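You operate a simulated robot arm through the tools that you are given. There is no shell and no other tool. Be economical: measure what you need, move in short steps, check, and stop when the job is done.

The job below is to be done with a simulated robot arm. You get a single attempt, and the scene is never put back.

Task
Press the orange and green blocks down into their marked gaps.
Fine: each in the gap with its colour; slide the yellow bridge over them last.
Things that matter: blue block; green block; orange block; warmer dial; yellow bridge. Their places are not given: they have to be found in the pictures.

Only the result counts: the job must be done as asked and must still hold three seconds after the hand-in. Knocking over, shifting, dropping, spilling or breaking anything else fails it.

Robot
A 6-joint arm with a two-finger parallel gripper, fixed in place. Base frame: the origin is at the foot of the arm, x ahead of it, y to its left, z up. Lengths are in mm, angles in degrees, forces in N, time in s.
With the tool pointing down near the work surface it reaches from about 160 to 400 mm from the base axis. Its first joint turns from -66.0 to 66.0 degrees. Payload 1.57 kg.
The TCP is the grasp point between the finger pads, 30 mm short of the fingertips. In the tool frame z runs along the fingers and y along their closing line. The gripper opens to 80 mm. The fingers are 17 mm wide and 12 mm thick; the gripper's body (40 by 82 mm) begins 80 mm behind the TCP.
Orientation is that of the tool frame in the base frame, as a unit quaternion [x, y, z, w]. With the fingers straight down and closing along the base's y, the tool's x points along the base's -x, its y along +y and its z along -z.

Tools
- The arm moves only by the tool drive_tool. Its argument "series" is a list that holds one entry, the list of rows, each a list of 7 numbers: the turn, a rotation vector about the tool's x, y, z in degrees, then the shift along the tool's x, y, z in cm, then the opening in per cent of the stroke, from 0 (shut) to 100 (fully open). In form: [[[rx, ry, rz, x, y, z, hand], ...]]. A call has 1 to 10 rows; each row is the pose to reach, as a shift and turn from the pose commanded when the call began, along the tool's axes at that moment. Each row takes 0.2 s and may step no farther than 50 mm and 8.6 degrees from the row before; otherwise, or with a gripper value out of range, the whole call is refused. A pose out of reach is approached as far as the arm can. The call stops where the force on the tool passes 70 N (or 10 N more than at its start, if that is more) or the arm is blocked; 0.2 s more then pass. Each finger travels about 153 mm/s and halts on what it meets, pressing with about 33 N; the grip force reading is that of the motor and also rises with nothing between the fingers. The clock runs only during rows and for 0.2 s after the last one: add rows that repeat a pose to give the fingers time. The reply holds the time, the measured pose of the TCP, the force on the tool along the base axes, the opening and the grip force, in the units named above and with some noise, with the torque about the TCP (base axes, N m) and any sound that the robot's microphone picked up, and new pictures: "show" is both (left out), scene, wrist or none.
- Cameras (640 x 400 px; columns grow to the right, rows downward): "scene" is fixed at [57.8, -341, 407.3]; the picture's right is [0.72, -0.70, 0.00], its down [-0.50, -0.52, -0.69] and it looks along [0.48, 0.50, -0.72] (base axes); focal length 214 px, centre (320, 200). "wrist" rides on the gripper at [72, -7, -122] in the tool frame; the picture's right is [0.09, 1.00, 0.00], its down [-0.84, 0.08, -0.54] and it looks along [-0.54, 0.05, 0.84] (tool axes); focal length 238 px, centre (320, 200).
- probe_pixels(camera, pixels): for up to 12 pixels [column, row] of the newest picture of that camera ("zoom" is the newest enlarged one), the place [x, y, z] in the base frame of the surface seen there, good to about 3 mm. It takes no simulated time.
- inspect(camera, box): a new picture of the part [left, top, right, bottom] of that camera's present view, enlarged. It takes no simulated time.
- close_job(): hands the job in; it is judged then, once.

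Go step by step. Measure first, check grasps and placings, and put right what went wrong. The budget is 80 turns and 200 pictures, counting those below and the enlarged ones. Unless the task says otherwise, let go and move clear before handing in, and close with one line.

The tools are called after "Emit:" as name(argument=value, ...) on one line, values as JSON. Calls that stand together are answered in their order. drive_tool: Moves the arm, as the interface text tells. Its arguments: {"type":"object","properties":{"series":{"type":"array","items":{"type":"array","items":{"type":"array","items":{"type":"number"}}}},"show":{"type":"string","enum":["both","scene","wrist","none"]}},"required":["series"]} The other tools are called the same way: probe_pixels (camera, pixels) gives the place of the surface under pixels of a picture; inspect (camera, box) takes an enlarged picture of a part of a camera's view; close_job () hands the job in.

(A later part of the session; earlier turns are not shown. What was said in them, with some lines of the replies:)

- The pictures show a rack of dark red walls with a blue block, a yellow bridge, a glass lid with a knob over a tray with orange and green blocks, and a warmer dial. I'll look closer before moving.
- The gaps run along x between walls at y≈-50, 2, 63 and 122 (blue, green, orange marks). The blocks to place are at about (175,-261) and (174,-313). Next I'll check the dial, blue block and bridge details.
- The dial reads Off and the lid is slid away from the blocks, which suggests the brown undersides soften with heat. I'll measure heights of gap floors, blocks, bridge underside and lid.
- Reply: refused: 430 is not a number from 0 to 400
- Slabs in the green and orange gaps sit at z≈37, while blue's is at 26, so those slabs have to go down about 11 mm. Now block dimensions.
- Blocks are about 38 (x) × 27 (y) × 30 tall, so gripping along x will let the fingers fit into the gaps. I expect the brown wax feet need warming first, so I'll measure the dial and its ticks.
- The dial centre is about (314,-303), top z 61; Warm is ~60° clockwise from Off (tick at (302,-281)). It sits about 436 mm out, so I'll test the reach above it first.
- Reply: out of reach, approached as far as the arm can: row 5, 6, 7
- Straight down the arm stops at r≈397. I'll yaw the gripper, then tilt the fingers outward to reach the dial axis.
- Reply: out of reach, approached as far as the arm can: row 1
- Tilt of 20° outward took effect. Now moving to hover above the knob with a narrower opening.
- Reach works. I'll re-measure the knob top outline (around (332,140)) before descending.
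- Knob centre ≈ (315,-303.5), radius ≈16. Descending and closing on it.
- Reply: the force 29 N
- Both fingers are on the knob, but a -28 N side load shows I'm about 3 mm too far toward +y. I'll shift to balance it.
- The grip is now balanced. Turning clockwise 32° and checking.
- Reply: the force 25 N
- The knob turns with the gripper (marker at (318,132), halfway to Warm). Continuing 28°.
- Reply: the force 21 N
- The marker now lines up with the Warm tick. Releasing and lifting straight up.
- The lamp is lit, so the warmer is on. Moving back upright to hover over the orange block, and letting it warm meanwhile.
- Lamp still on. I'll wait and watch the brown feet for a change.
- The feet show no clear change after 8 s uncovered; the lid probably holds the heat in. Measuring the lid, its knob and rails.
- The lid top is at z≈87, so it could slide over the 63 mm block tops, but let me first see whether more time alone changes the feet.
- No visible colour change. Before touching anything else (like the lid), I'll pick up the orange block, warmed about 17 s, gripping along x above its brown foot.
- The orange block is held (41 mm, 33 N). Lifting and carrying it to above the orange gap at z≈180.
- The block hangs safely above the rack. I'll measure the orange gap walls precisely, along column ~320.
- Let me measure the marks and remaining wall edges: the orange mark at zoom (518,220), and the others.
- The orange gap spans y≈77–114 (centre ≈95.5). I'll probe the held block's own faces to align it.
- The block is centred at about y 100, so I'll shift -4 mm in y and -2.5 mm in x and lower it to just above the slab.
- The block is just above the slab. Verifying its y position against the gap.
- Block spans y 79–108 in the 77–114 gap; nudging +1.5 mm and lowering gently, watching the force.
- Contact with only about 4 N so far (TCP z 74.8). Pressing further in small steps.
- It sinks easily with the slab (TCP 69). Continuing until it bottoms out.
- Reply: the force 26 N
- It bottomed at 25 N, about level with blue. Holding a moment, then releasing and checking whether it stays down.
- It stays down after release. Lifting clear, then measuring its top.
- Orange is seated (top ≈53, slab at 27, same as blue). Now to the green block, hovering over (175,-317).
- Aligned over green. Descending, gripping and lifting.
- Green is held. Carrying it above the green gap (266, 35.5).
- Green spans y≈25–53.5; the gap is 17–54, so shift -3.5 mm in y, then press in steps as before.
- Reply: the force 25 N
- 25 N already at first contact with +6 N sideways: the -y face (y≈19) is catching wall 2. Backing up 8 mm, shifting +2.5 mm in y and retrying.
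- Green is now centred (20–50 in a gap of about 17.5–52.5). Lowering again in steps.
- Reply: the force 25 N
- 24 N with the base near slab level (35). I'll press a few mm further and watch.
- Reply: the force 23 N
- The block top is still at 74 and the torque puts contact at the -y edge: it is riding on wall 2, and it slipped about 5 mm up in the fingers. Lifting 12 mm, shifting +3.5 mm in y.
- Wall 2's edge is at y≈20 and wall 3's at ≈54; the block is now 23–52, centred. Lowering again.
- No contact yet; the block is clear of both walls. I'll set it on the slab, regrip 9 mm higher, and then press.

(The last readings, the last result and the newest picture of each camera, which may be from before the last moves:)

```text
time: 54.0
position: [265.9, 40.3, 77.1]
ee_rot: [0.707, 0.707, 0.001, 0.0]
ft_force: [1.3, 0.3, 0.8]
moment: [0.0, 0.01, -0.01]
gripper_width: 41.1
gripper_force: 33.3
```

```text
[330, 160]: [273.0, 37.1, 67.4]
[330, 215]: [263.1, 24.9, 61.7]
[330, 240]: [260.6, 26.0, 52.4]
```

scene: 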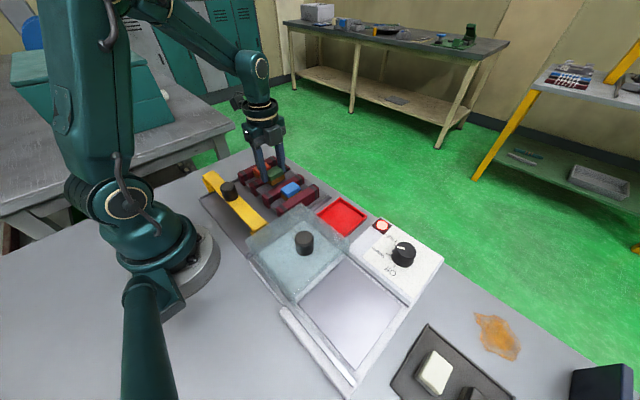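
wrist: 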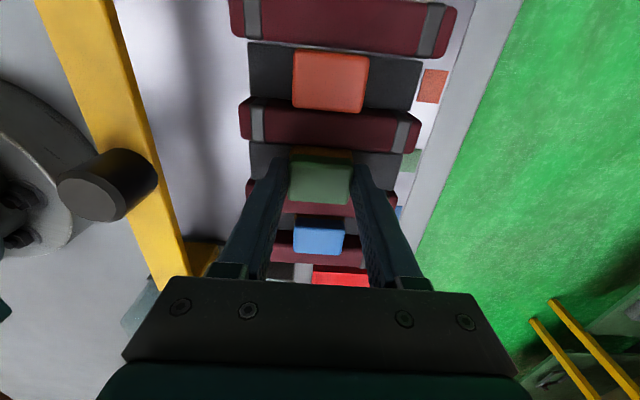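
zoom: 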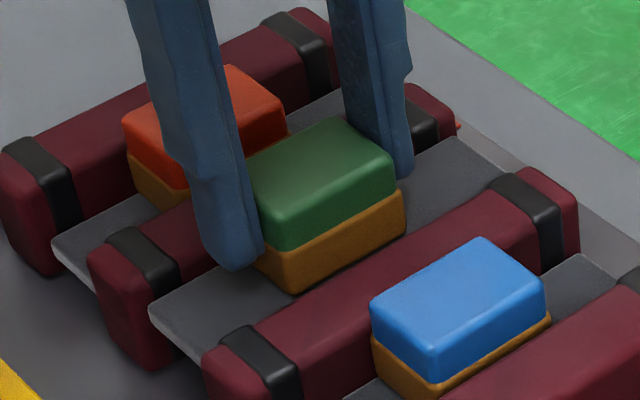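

The block now sits on the slab (top 67, base ≈38) and is regripped. Pressing in small steps.

Emit:
drive_tool(series=[[[0, 0, 0, 0, 0, 0.2, 30], [0, 0, 0, 0, 0, 0.4, 30], [0, 0, 0, 0, 0, 0.6, 30], [0, 0, 0, 0, 0, 0.6, 30]]], show="none")

Emit:
inspect(camera="scene", box=[245, 155, 305, 200])

Emit:
probe_pixels(camera="zoom", pixels=[[330, 170], [330, 225], [330, 245], [230, 270]])

```text
time: 55.0
position: [266.5, 39.5, 70.8]
ee_rot: [0.706, 0.708, 0.002, 0.0]
ft_force: [1.7, 0.0, 0.1]
moment: [-0.02, -0.01, 0.0]
gripper_width: 40.7
gripper_force: 33.0
```

```text
8.89 times, centred on (275, 178) of scene
```

zoom: 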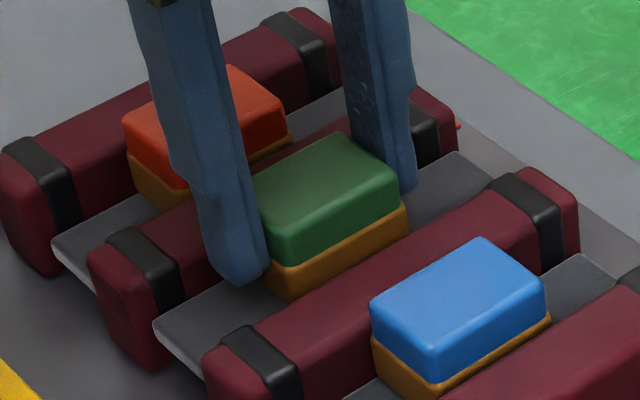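

```text
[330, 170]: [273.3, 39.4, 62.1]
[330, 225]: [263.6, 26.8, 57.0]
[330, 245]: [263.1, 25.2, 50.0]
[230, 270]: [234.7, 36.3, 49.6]
```

Sinking smoothly with its slab. Pressing the rest until it bottoms, holding, then releasing.

Emit:
drive_tool(series=[[[0, 0, 0, 0, 0, 0.2, 30], [0, 0, 0, 0, 0, 0.4, 30], [0, 0, 0, 0, 0, 0.6, 30], [0, 0, 0, 0, 0, 0.75, 30], [0, 0, 0, 0, 0, 0.75, 30]]], show="none")

Emit:
inspect(camera="scene", box=[245, 155, 305, 200])

Emit:
probe_pixels(camera="zoom", pixels=[[330, 185], [330, 240], [220, 90]])

```text
time: 56.2
position: [265.8, 40.8, 64.9]
ee_rot: [0.707, 0.707, 0.001, 0.0]
ft_force: [-5.1, -2.5, 26.1]
moment: [-0.07, 0.2, -0.01]
gripper_width: 41.1
gripper_force: 32.9
```

```text
8.89 times, centred on (275, 178) of scene
```

zoom: 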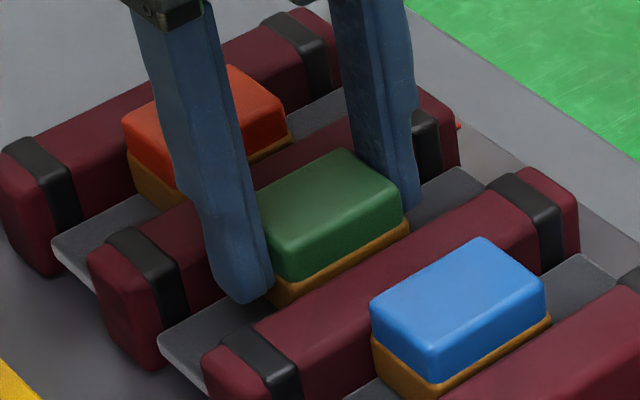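

```text
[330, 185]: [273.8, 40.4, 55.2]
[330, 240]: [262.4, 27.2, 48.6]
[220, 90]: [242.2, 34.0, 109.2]
```

Bottomed at 26 N, top at ≈55. Holding, releasing and lifting.

Emit:
drive_tool(series=[[[0, 0, 0, 0, 0, 0.1, 30], [0, 0, 0, 0, 0, 0.1, 30], [0, 0, 0, 0, 0, 0.1, 30], [0, 0, 0, 0, 0, 0.1, 30], [0, 0, 0, 0, 0, 0.1, 65], [0, 0, 0, 0, 0, 0.1, 65], [0, 0, 0, 0, 0, -4, 65], [0, 0, 0, 0, 0, -8, 65], [0, 0, 0, 0, 0, -11, 65], [0, 0, 0, 0, 0, -11, 65]]])

Emit:
inspect(camera="scene", box=[195, 145, 335, 240])

Emit:
probe_pixels(camera="zoom", pixels=[[300, 110], [365, 145], [425, 185], [165, 165], [140, 200], [195, 215], [80, 130], [65, 150], [320, 335], [300, 355], [270, 370], [90, 190]])

Emit:
inspect(camera="wrist", box=[150, 0, 410, 260])

```text
time: 58.4
position: [267.6, 42.2, 173.9]
ee_rot: [0.707, 0.707, 0.001, 0.0]
ft_force: [-0.8, -0.4, -0.2]
moment: [0.04, 0.0, -0.01]
gripper_width: 52.0
gripper_force: 0.1
```

scene: 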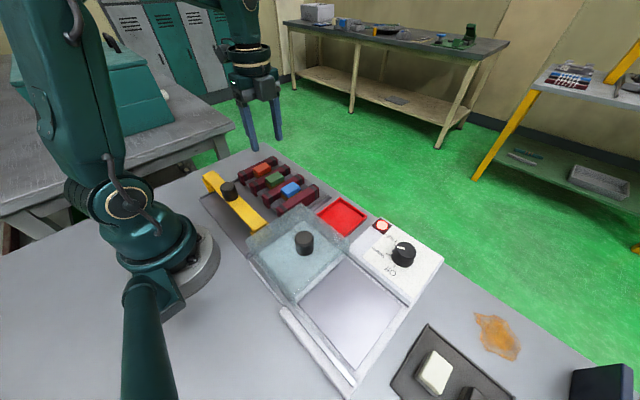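
wrist: 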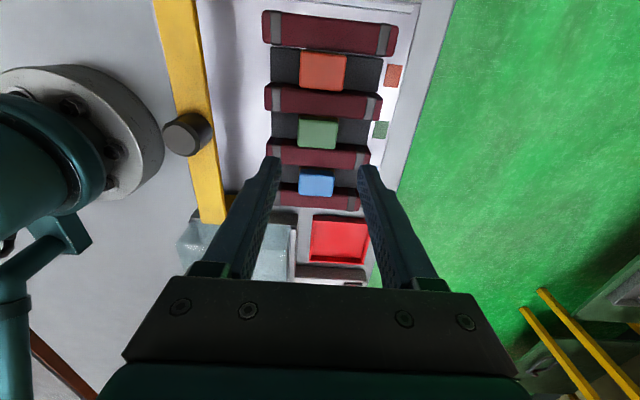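

```text
4.21 times, centred on (265, 192) of scene
```

zoom: 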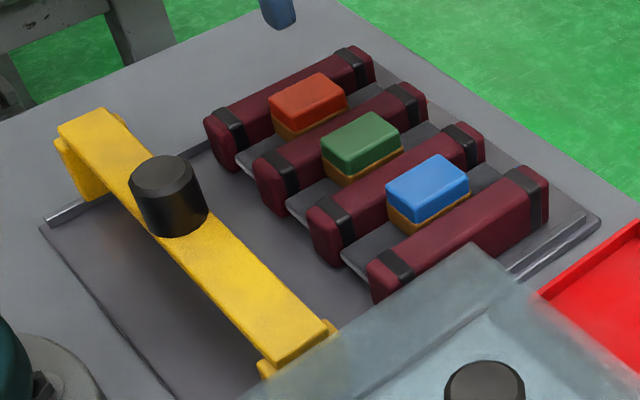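

```text
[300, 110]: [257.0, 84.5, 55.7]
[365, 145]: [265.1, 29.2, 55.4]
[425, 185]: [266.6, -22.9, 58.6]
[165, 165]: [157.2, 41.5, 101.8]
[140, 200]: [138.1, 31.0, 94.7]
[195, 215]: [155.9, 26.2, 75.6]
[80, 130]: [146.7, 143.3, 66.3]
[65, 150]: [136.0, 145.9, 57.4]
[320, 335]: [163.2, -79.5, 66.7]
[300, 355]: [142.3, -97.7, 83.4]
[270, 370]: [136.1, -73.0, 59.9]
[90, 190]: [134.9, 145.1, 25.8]
```

```text
1.54 times, centred on (280, 130) of wrist
```

zoom: 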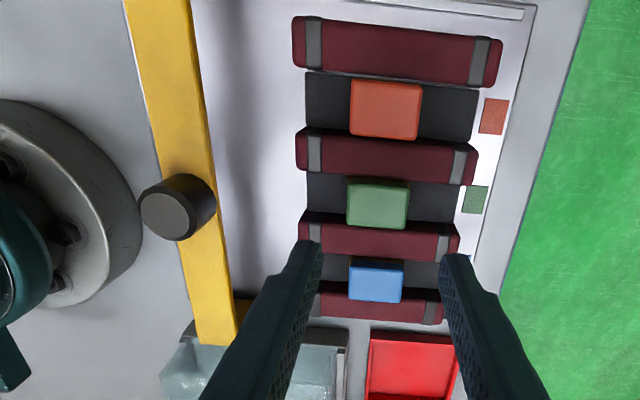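

All three are seated with tops at ≈55–58, below the bridge. Now I'll measure the bridge knob.

Emit:
inspect(camera="wrist", box=[140, 90, 240, 180])

Emit:
probe_pixels(camera="wrist", pixels=[[166, 137], [204, 135], [184, 122], [182, 152], [182, 138], [180, 80], [165, 60], [195, 60], [205, 150], [210, 180], [195, 205], [222, 210]])

Emit:
inspect(camera="scene", box=[195, 160, 275, 240])

Emit:
probe_pixels(camera="zoom", pixels=[[212, 180], [290, 185], [265, 150], [262, 205], [260, 180], [130, 130], [395, 360], [270, 250], [95, 70], [60, 100], [390, 330], [200, 160]])

```text
4.44 times, centred on (190, 135) of wrist
```

zoom: 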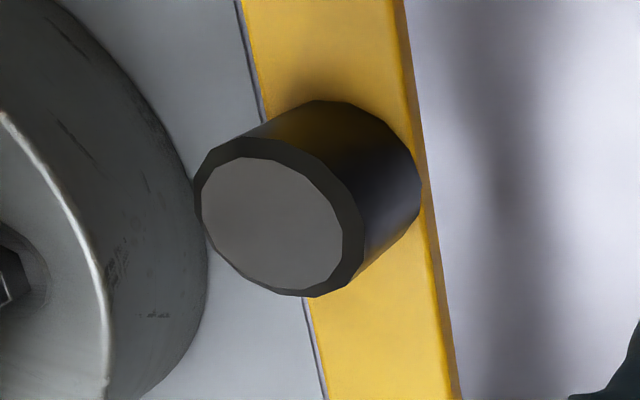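

```text
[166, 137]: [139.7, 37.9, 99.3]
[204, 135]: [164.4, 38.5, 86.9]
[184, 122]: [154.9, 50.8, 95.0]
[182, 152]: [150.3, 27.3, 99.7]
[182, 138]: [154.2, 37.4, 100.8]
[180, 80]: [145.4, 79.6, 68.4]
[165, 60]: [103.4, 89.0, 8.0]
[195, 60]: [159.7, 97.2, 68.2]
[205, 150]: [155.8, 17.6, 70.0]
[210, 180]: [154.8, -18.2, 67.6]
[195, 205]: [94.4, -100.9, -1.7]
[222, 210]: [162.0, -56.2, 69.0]
```

```text
5.00 times, centred on (235, 200) of scene
```

zoom: 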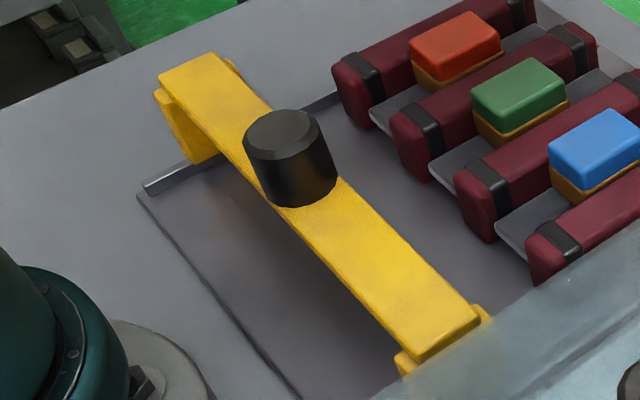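

```text
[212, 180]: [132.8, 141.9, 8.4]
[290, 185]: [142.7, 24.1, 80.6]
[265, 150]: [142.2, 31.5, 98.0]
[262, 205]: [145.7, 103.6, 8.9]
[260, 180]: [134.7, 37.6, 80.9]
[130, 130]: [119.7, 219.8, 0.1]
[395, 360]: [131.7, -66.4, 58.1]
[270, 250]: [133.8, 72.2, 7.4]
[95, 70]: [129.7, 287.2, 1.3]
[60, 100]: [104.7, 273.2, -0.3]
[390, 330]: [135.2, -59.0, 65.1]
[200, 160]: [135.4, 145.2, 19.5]
```

The knob is centred at about (150, 36.5), radius ≈15, top z 100. I'll move above it in the same orientation (closing along x), checking the inner reach.

Emit:
drive_tool(series=[[[0, 0, 0, -0.1, -4, 0, 75], [0, 0, 0, -0.3, -8, 1, 75], [0, 0, 0, -0.45, -11.7, 2, 75], [0, 0, 0, -0.45, -11.7, 2, 75]]])

```text
time: 59.4
position: [152.6, 34.4, 153.6]
ee_rot: [0.707, 0.707, 0.0, 0.0]
ft_force: [0.1, 0.7, 1.3]
moment: [0.03, -0.04, -0.01]
gripper_width: 59.9
gripper_force: 0.0
```

scene: 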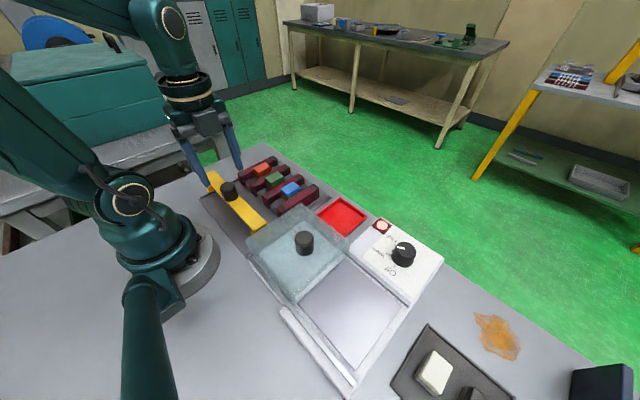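
wrist: 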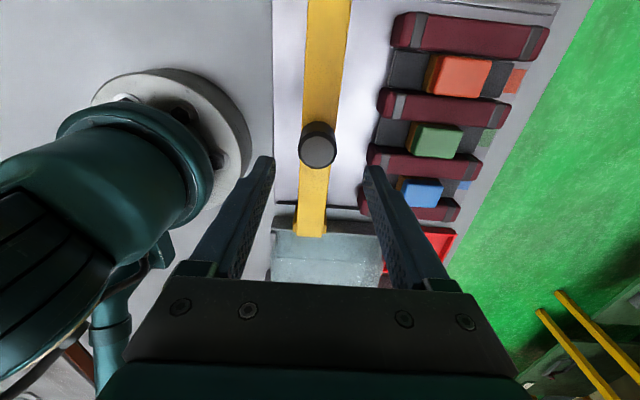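

Reach is fine. Descending around the knob and closing.

Emit:
drive_tool(series=[[[0, 0, 0, 0.2, -0.2, 2.4, 75], [0, 0, 0, 0.2, -0.2, 4.7, 75], [0, 0, 0, 0.2, -0.2, 4.7, 75], [0, 0, 0, 0.2, -0.2, 4.7, 25], [0, 0, 0, 0.2, -0.2, 4.7, 25]]])

Emit:
inspect(camera="scene", box=[175, 130, 315, 240])

```text
time: 60.6
position: [147.3, 37.2, 108.4]
ee_rot: [0.706, 0.708, 0.004, 0.001]
ft_force: [16.9, -0.2, 1.2]
moment: [-0.08, -0.15, -0.01]
gripper_width: 34.8
gripper_force: 7.9
```

scene: 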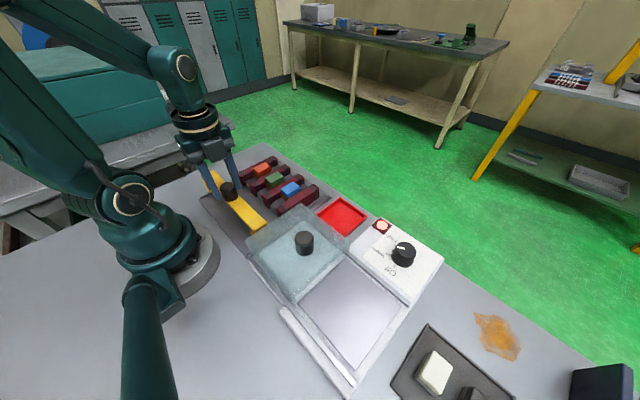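
wrist: 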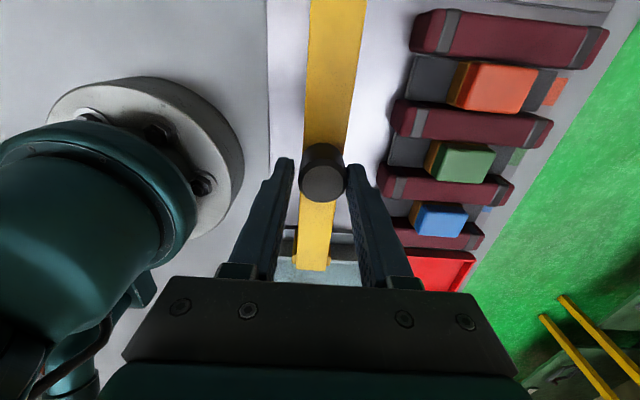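

```text
3.64 times, centred on (245, 185) of scene
```

zoom: 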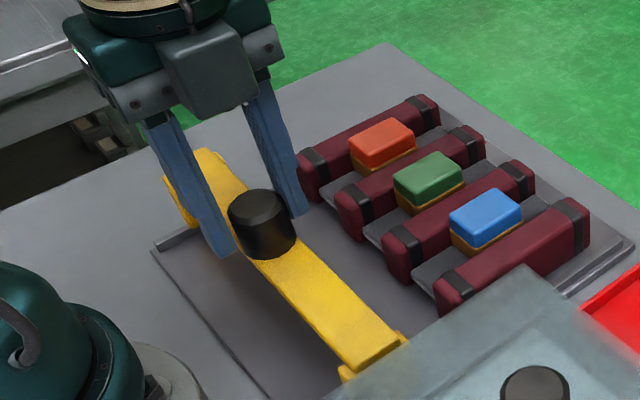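

The outer finger touches first (+17 N in x); shifting +4 mm in x and letting the grip close fully.

Emit:
drive_tool(series=[[[0, 0, 0, 0, 0.2, 0, 25], [0, 0, 0, 0, 0.4, 0, 25], [0, 0, 0, 0, 0.4, 0, 25], [0, 0, 0, 0, 0.4, 0, 25]]], show="none")

```text
time: 61.6
position: [150.9, 37.2, 107.5]
ee_rot: [0.707, 0.707, 0.001, -0.001]
ft_force: [0.4, 3.9, 20.3]
moment: [0.17, 0.11, 0.08]
gripper_width: 30.9
gripper_force: 39.7
```

Gripped at 31 mm. Pulling gently along +x for the first 40 mm.

Emit:
drive_tool(series=[[[0, 0, 0, 0, 0.5, -0.1, 25], [0, 0, 0, 0, 1.2, -0.1, 25], [0, 0, 0, 0, 2, -0.1, 25], [0, 0, 0, 0, 3, -0.1, 25], [0, 0, 0, 0, 4, -0.1, 25]]], show="scene")

Emit:
inspect(camera="scene", box=[175, 130, 315, 240])

```text
time: 62.8
position: [188.3, 37.5, 108.6]
ee_rot: [0.706, 0.708, -0.001, -0.002]
ft_force: [-1.6, 16.6, -26.6]
moment: [0.47, -0.7, -0.01]
gripper_width: 31.0
gripper_force: 39.6
```

scene: 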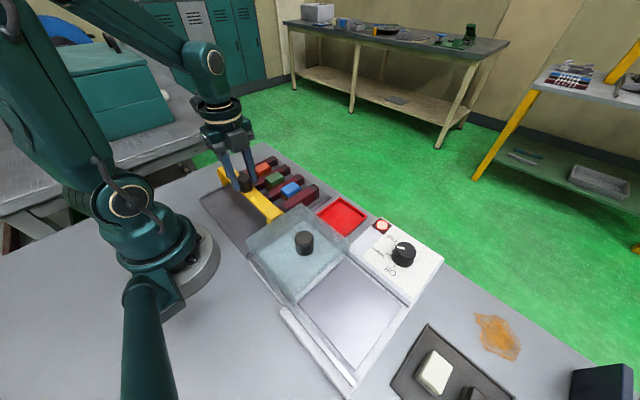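

```text
3.64 times, centred on (245, 185) of scene
```

zoom: 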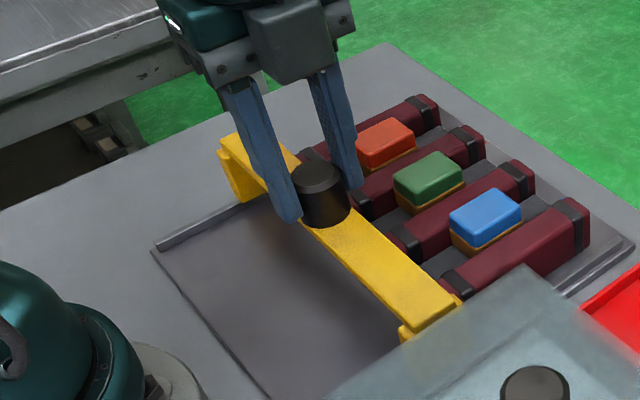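

It slides well on the rails. Relaxing the up/side load slightly and moving another 35 mm, to just short of the blocks.

Emit:
drive_tool(series=[[[0, 0, 0, 0.1, 0.7, 0.07, 25], [0, 0, 0, 0.1, 1.4, 0.07, 25], [0, 0, 0, 0.1, 2.1, 0.07, 25], [0, 0, 0, 0.1, 2.8, 0.07, 25], [0, 0, 0, 0.1, 3.5, 0.07, 25]]], show="scene")

Emit:
inspect(camera="scene", box=[205, 130, 325, 220])

Emit:
probe_pixels(camera="zoom", pixels=[[440, 235], [400, 245], [350, 140], [300, 100], [380, 180], [310, 205]])

```text
time: 64.0
position: [225.2, 36.1, 106.7]
ee_rot: [0.706, 0.708, 0.0, 0.002]
ft_force: [-1.7, -20.7, 19.5]
moment: [0.2, 0.01, -0.02]
gripper_width: 30.8
gripper_force: 39.9
```

scene: 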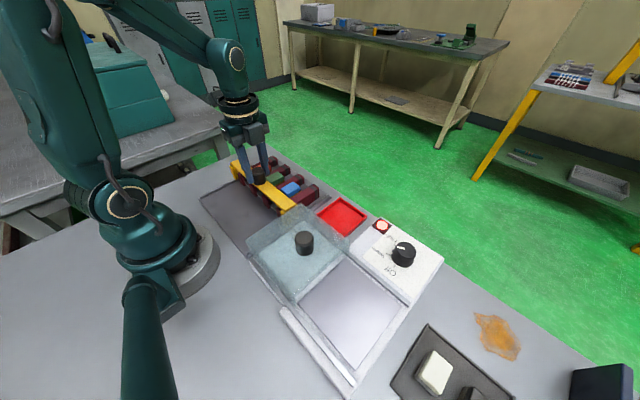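

```text
4.44 times, centred on (265, 175) of scene
```

zoom: 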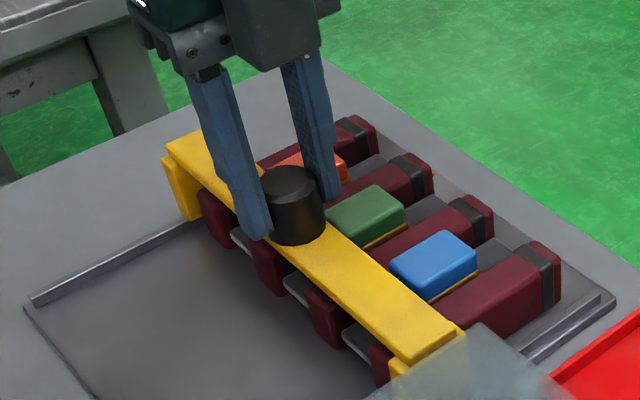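

```text
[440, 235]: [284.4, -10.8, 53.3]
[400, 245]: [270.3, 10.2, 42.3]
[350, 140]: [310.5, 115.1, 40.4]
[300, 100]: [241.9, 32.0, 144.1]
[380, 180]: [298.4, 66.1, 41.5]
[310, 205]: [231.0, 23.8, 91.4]
```

Still clear. Moving on slowly over the blocks by 20 mm, checking the force.

Emit:
drive_tool(series=[[[0, 0, 0, -0.05, 0.5, -0.03, 25], [0, 0, 0, -0.05, 1.0, -0.03, 25], [0, 0, 0, -0.05, 1.5, -0.03, 25], [0, 0, 0, -0.05, 2.0, -0.03, 25], [0, 0, 0, -0.05, 2.0, -0.03, 25]]], show="wrist")

Emit:
inspect(camera="scene", box=[205, 130, 325, 220])

```text
time: 65.2
position: [245.2, 36.3, 107.8]
ee_rot: [0.706, 0.708, 0.0, 0.0]
ft_force: [9.8, -17.4, -20.1]
moment: [0.46, -2.24, -0.15]
gripper_width: 30.4
gripper_force: 38.9
```

wrist: 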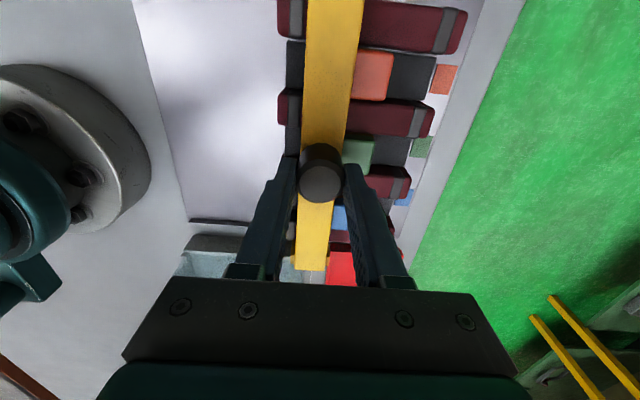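

```text
4.44 times, centred on (265, 175) of scene
```

zoom: 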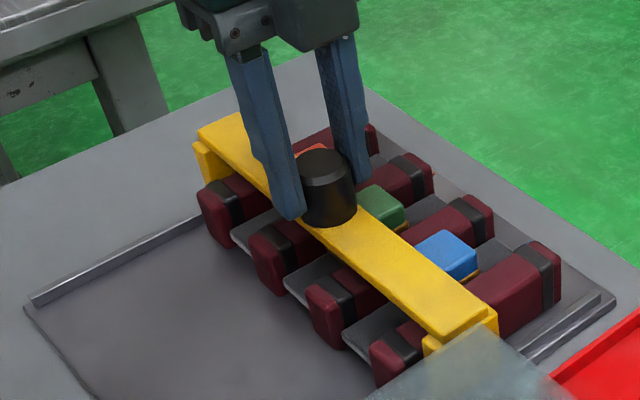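

The bridge is passing over the blocks without being blocked. Easing the vertical/side load and moving the last 20 mm.

Emit:
drive_tool(series=[[[0, 0, 0, -0.05, 0.4, 0.03, 25], [0, 0, 0, -0.07, 0.8, 0.04, 25], [0, 0, 0, -0.07, 1.2, 0.04, 25], [0, 0, 0, -0.07, 1.6, 0.04, 25], [0, 0, 0, -0.07, 2.0, 0.04, 25], [0, 0, 0, -0.07, 2.0, 0.04, 25]]], show="wrist")

Emit:
inspect(camera="scene", box=[205, 130, 325, 220])

Emit:
probe_pixels(camera="zoom", pixels=[[420, 250], [460, 290], [240, 120], [495, 270], [430, 330]])

```text
time: 66.6
position: [265.5, 37.0, 108.1]
ee_rot: [0.708, 0.707, 0.002, 0.001]
ft_force: [1.6, 0.4, 9.1]
moment: [0.87, 0.25, -0.23]
gripper_width: 31.1
gripper_force: 39.6
```

wrist: 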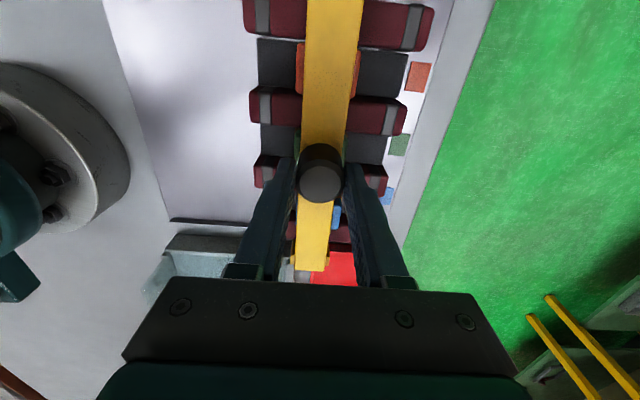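

```text
4.44 times, centred on (265, 175) of scene
```

zoom: 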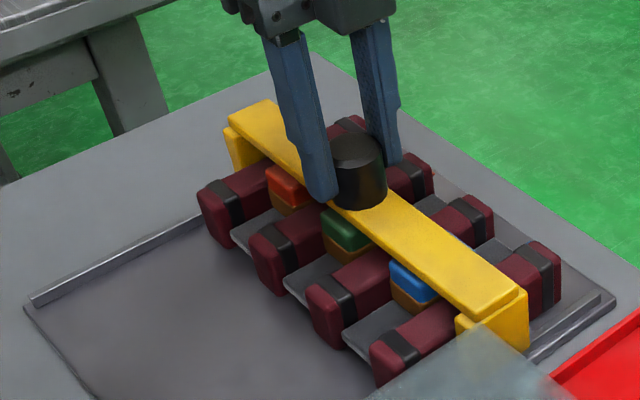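

```text
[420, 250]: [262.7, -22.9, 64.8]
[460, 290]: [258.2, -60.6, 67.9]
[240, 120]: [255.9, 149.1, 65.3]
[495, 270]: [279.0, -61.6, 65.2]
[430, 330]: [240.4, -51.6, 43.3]
```

The bridge is centred over all three blocks (x≈266). Releasing and lifting clear.

Emit:
drive_tool(series=[[[0, 0, 0, 0, 0, 0, 75], [0, 0, 0, 0, 0, 0, 75], [0, 0, 0, 0, 0, -4, 75], [0, 0, 0, 0, 0, -8, 75], [0, 0, 0, 0, 0, -10, 75]]])

Emit:
inspect(camera="scene", box=[205, 130, 325, 220])

Emit:
inspect(camera="wrist", box=[230, 0, 430, 280])

```text
time: 67.8
position: [264.5, 37.2, 207.0]
ee_rot: [0.707, 0.708, 0.002, 0.0]
ft_force: [-0.1, 0.2, 0.7]
moment: [0.03, 0.02, -0.01]
gripper_width: 60.0
gripper_force: 0.0
```

scene: 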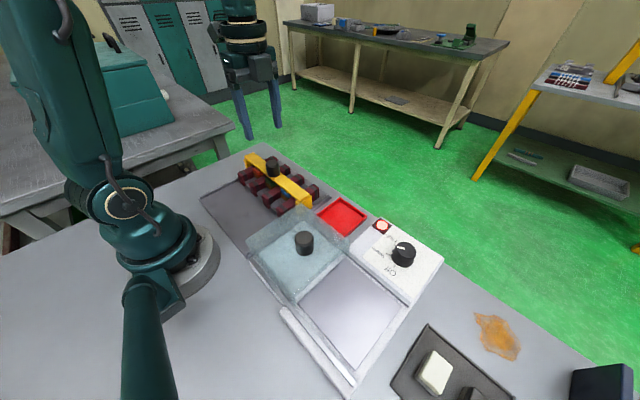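
wrist: 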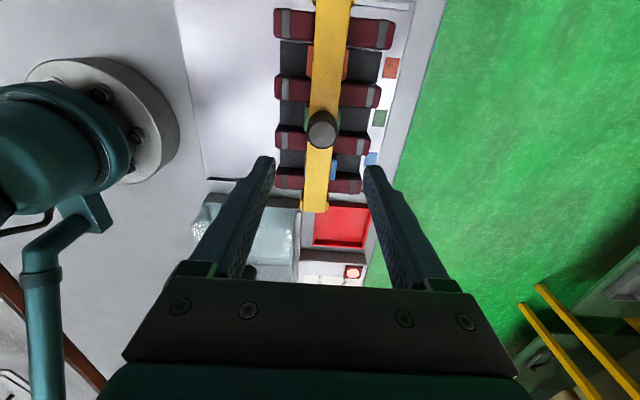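

```text
4.44 times, centred on (265, 175) of scene
```

zoom: 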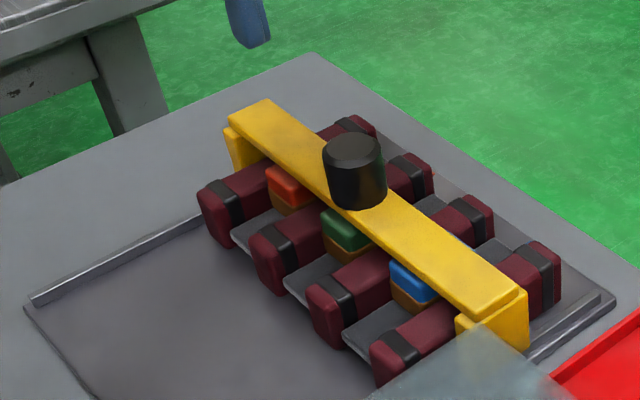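

```text
1.43 times, centred on (330, 140) of wrist
```

zoom: 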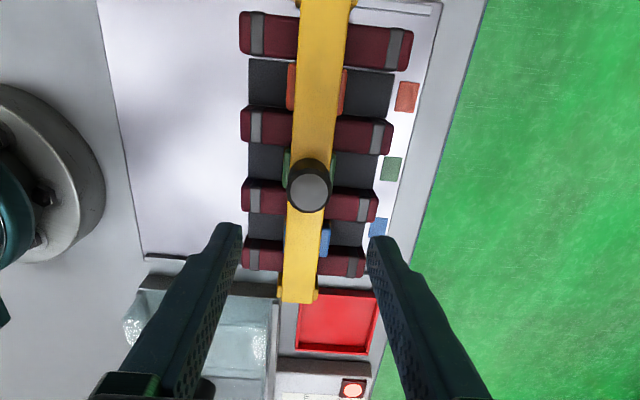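

Everything is in place and the bridge sits straight. The heater lamp is still lit, so I'll return the dial to Off; first moving back to the waypoint near the warmer.

Emit:
drive_tool(series=[[[0, 0, -2, -3.7, -1.1, 0, 75], [0, 0, -4, -7.5, -2.2, 0, 75], [0, 0, -6, -11.2, -3.3, 0, 75], [0, 0, -8, -15, -4.4, 0.5, 75], [0, 0, -10, -18.7, -5.5, 1.5, 75], [0, 0, -12, -22.4, -6.6, 2.8, 75], [0, 0, -14, -26.2, -7.7, 4.2, 75], [0, 0, -16, -29.9, -8.85, 5.6, 75], [0, 0, -16, -29.9, -8.85, 5.6, 75]]], show="none")

Emit:
drive_tool(series=[[[-2.5, -4.33, 0, -1.9, 2.93, -0.25, 65], [-5, -8.66, 0, -3.8, 5.86, -0.5, 65], [-7.5, -13, 0, -5.7, 8.8, -0.75, 65], [-10, -17.3, 0, -7.57, 11.72, -1.0, 65], [-10, -17.3, 0, -7.57, 11.72, -1.0, 65]]])

Emit:
inspect(camera="wrist", box=[220, 20, 460, 200])

```text
time: 69.8
position: [178.6, -262.1, 151.1]
ee_rot: [0.601, 0.8, 0.001, 0.0]
ft_force: [-1.5, -0.2, -0.4]
moment: [0.0, 0.02, 0.01]
gripper_width: 60.0
gripper_force: 0.0
```

```text
time: 71.0
position: [310.3, -302.5, 158.8]
ee_rot: [0.594, 0.786, -0.02, 0.172]
ft_force: [-0.1, -0.4, 1.2]
moment: [-0.01, -0.02, 0.02]
gripper_width: 52.0
gripper_force: 0.0
```

scene: 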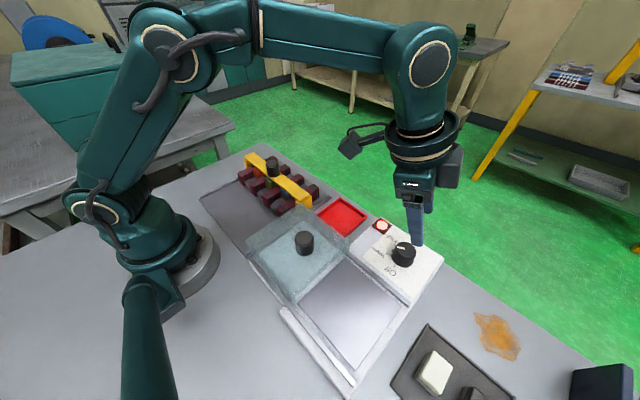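
wrist: 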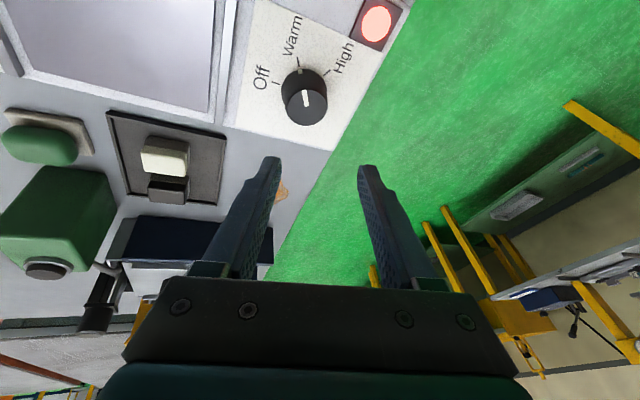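

```text
2.22 times, centred on (340, 110) of wrist
```

zoom: 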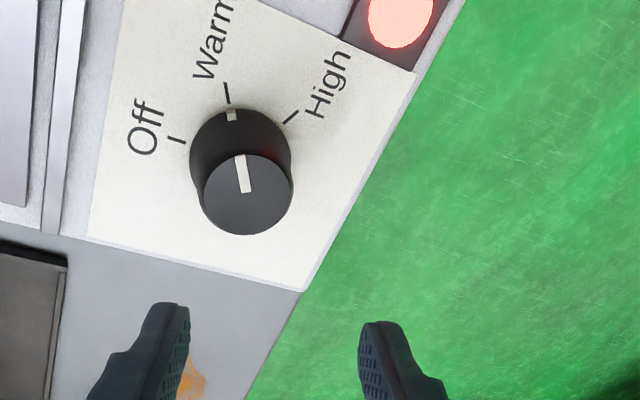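

Same hover pose as before. Descending onto the knob and gripping.

Emit:
drive_tool(series=[[[0, 0, 0, 0.84, -0.5, 2.7, 65], [0, 0, 0, 1.68, -1.0, 5.4, 65], [0, 0, 0, 2.5, -1.48, 8.0, 65], [0, 0, 0, 2.5, -1.48, 8.0, 65], [0, 0, 0, 2.5, -1.48, 8.0, 20], [0, 0, 0, 2.5, -1.48, 8.0, 20], [0, 0, 0, 2.5, -1.48, 8.0, 20]]], show="wrist")

```text
time: 72.6
position: [310.8, -302.8, 73.1]
ee_rot: [0.592, 0.787, -0.021, 0.171]
ft_force: [-10.4, -6.9, -2.3]
moment: [-0.85, 0.92, -0.01]
gripper_width: 42.0
gripper_force: 44.7
```

wrist: 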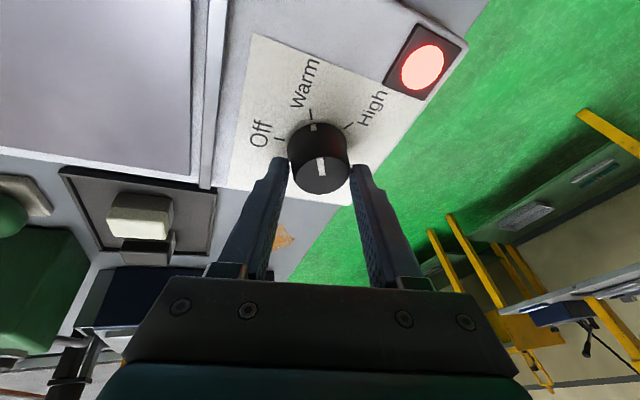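

Good grip. Turning back counter-clockwise 60°.

Emit:
drive_tool(series=[[[0, 0, -8, 0, 0, 0, 20], [0, 0, -16, 0, 0, 0, 20], [0, 0, -24, 0, 0, 0, 20], [0, 0, -32, 0, 0, 0, 20], [0, 0, -40, 0, 0, 0, 20], [0, 0, -48, 0, 0, 0, 20], [0, 0, -56, 0, 0, 0, 20], [0, 0, -60, 0, 0, 0, 20], [0, 0, -60, 0, 0, 0, 20]]], show="wrist")

Emit:
inspect(camera="wrist", box=[240, 70, 460, 220])

```text
time: 74.6
position: [314.2, -300.2, 76.0]
ee_rot: [0.119, 0.977, -0.1, 0.142]
ft_force: [13.0, 41.6, 26.4]
moment: [1.58, -1.19, 0.13]
gripper_width: 41.1
gripper_force: 45.3
```

wrist: 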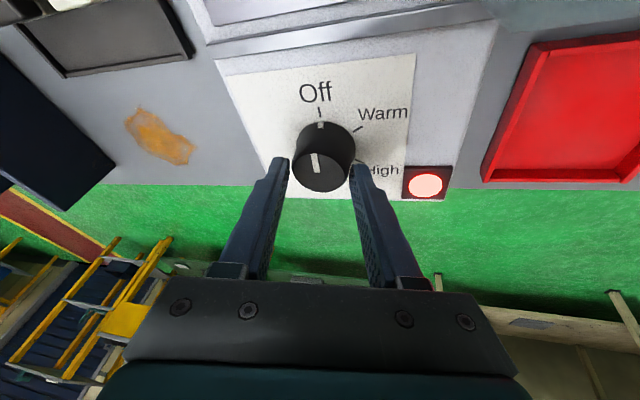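

```text
2.67 times, centred on (350, 145) of wrist
```

zoom: 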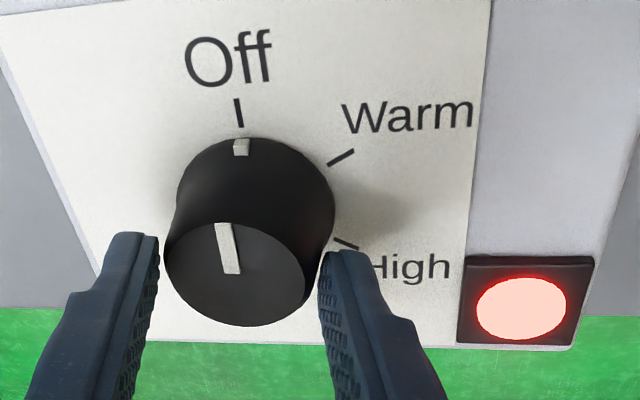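

The marker lines up with Off. Releasing and lifting straight up, then checking the lamp.

Emit:
drive_tool(series=[[[0, 0, 0, 0, 0, 0, 65], [0, 0, 0, 0, 0, 0, 65], [0, 0, 0, -0.9, -0.51, -2.8, 65], [0, 0, 0, -1.8, -1.02, -5.6, 65], [0, 0, 0, -2.7, -1.53, -8.4, 65], [0, 0, 0, -2.7, -1.53, -8.4, 65]]])

Emit:
inspect(camera="wrist", box=[270, 50, 460, 190])

Emit:
inspect(camera="scene", box=[205, 130, 325, 220])

```text
time: 76.0
position: [308.8, -303.2, 165.3]
ee_rot: [0.119, 0.978, -0.104, 0.139]
ft_force: [0.2, 0.2, 0.5]
moment: [-0.01, -0.01, -0.01]
gripper_width: 51.9
gripper_force: 0.0
```

scene: 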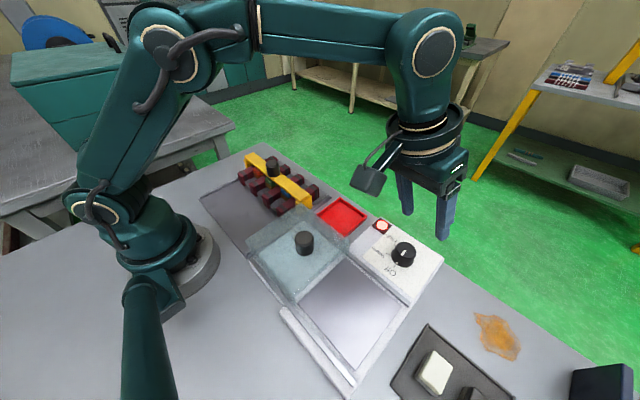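
wrist: 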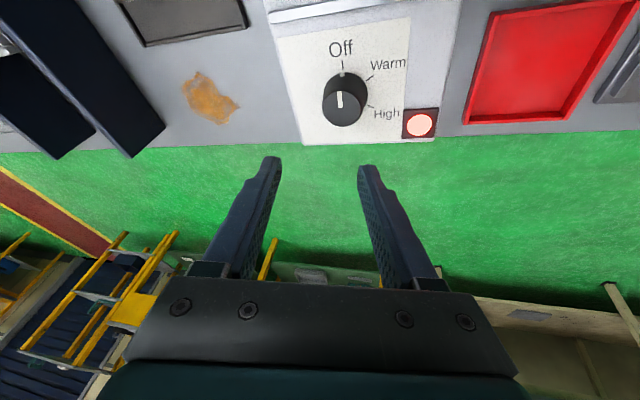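

```text
2.86 times, centred on (365, 120) of wrist
```

zoom: 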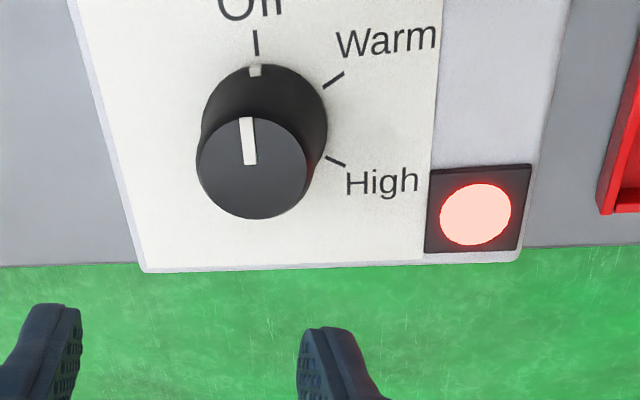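

```text
4.44 times, centred on (265, 175) of scene
```

zoom: 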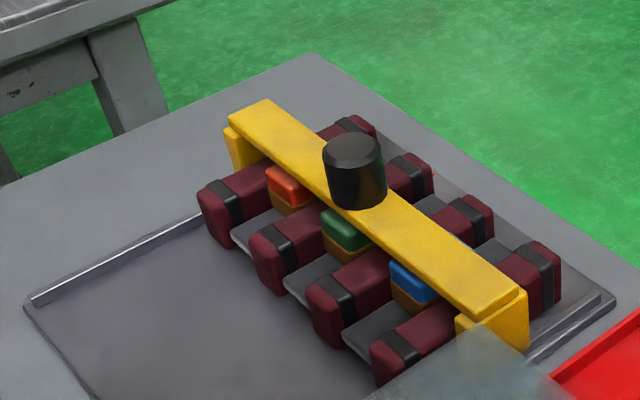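

The dial marker is at Off but the lamp still glows; it may be a residual-heat lamp. I'll wait a little and measure marker alignment.

Emit:
drive_tool(series=[[[0, 0, 0, 0, 0, 0, 65], [0, 0, 0, 0, 0, 0, 65], [0, 0, 0, 0, 0, 0, 65], [0, 0, 0, 0, 0, 0, 65], [0, 0, 0, 0, 0, 0, 65], [0, 0, 0, 0, 0, 0, 65], [0, 0, 0, 0, 0, 0, 65], [0, 0, 0, 0, 0, 0, 65], [0, 0, 0, 0, 0, 0, 65], [0, 0, 0, 0, 0, 0, 65]]], show="none")

Emit:
drive_tool(series=[[[0, 0, 0, 0, 0, 0, 65], [0, 0, 0, 0, 0, 0, 65], [0, 0, 0, 0, 0, 0, 65], [0, 0, 0, 0, 0, 0, 65], [0, 0, 0, 0, 0, 0, 65], [0, 0, 0, 0, 0, 0, 65], [0, 0, 0, 0, 0, 0, 65], [0, 0, 0, 0, 0, 0, 65], [0, 0, 0, 0, 0, 0, 65], [0, 0, 0, 0, 0, 0, 65]]], show="wrist")

Emit:
inspect(camera="wrist", box=[310, 50, 440, 140])

Emit:
probe_pixels(camera="zoom", pixels=[[160, 65], [157, 110], [145, 195], [155, 240], [120, 250], [205, 250]])

```text
time: 78.2
position: [309.3, -301.8, 166.0]
ee_rot: [0.12, 0.977, -0.103, 0.14]
ft_force: [0.6, 0.1, 0.7]
moment: [0.01, 0.01, -0.04]
gripper_width: 51.9
gripper_force: 0.1
```

```text
time: 80.4
position: [310.4, -301.1, 167.3]
ee_rot: [0.12, 0.978, -0.104, 0.139]
ft_force: [1.2, -0.3, 0.0]
moment: [0.02, -0.01, -0.01]
gripper_width: 51.9
gripper_force: 0.2
```

wrist: 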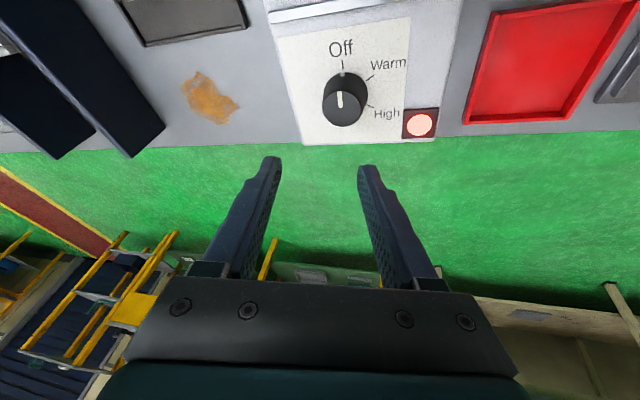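

```text
4.44 times, centred on (375, 95) of wrist
```

zoom: 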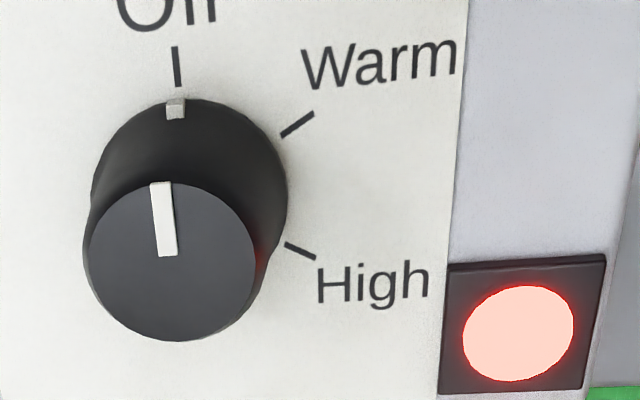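

```text
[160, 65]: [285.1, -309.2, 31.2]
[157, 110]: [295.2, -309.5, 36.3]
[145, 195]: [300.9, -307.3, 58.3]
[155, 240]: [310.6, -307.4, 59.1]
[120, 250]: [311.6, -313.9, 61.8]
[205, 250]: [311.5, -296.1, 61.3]
```

The marker sits exactly at Off, so the lamp most likely just shows leftover heat. The blocks and bridge are unchanged and the arm is clear, so I'm handing in.

Emit:
close_job()

```text
The job is handed in.
```

The orange and green blocks are pressed down in their own gaps, level with blue, and the yellow bridge is slid over all three. I set the warmer to Warm first, which may not have been needed, then back to Off. Its lamp was still lit at hand-in, probably leftover heat.
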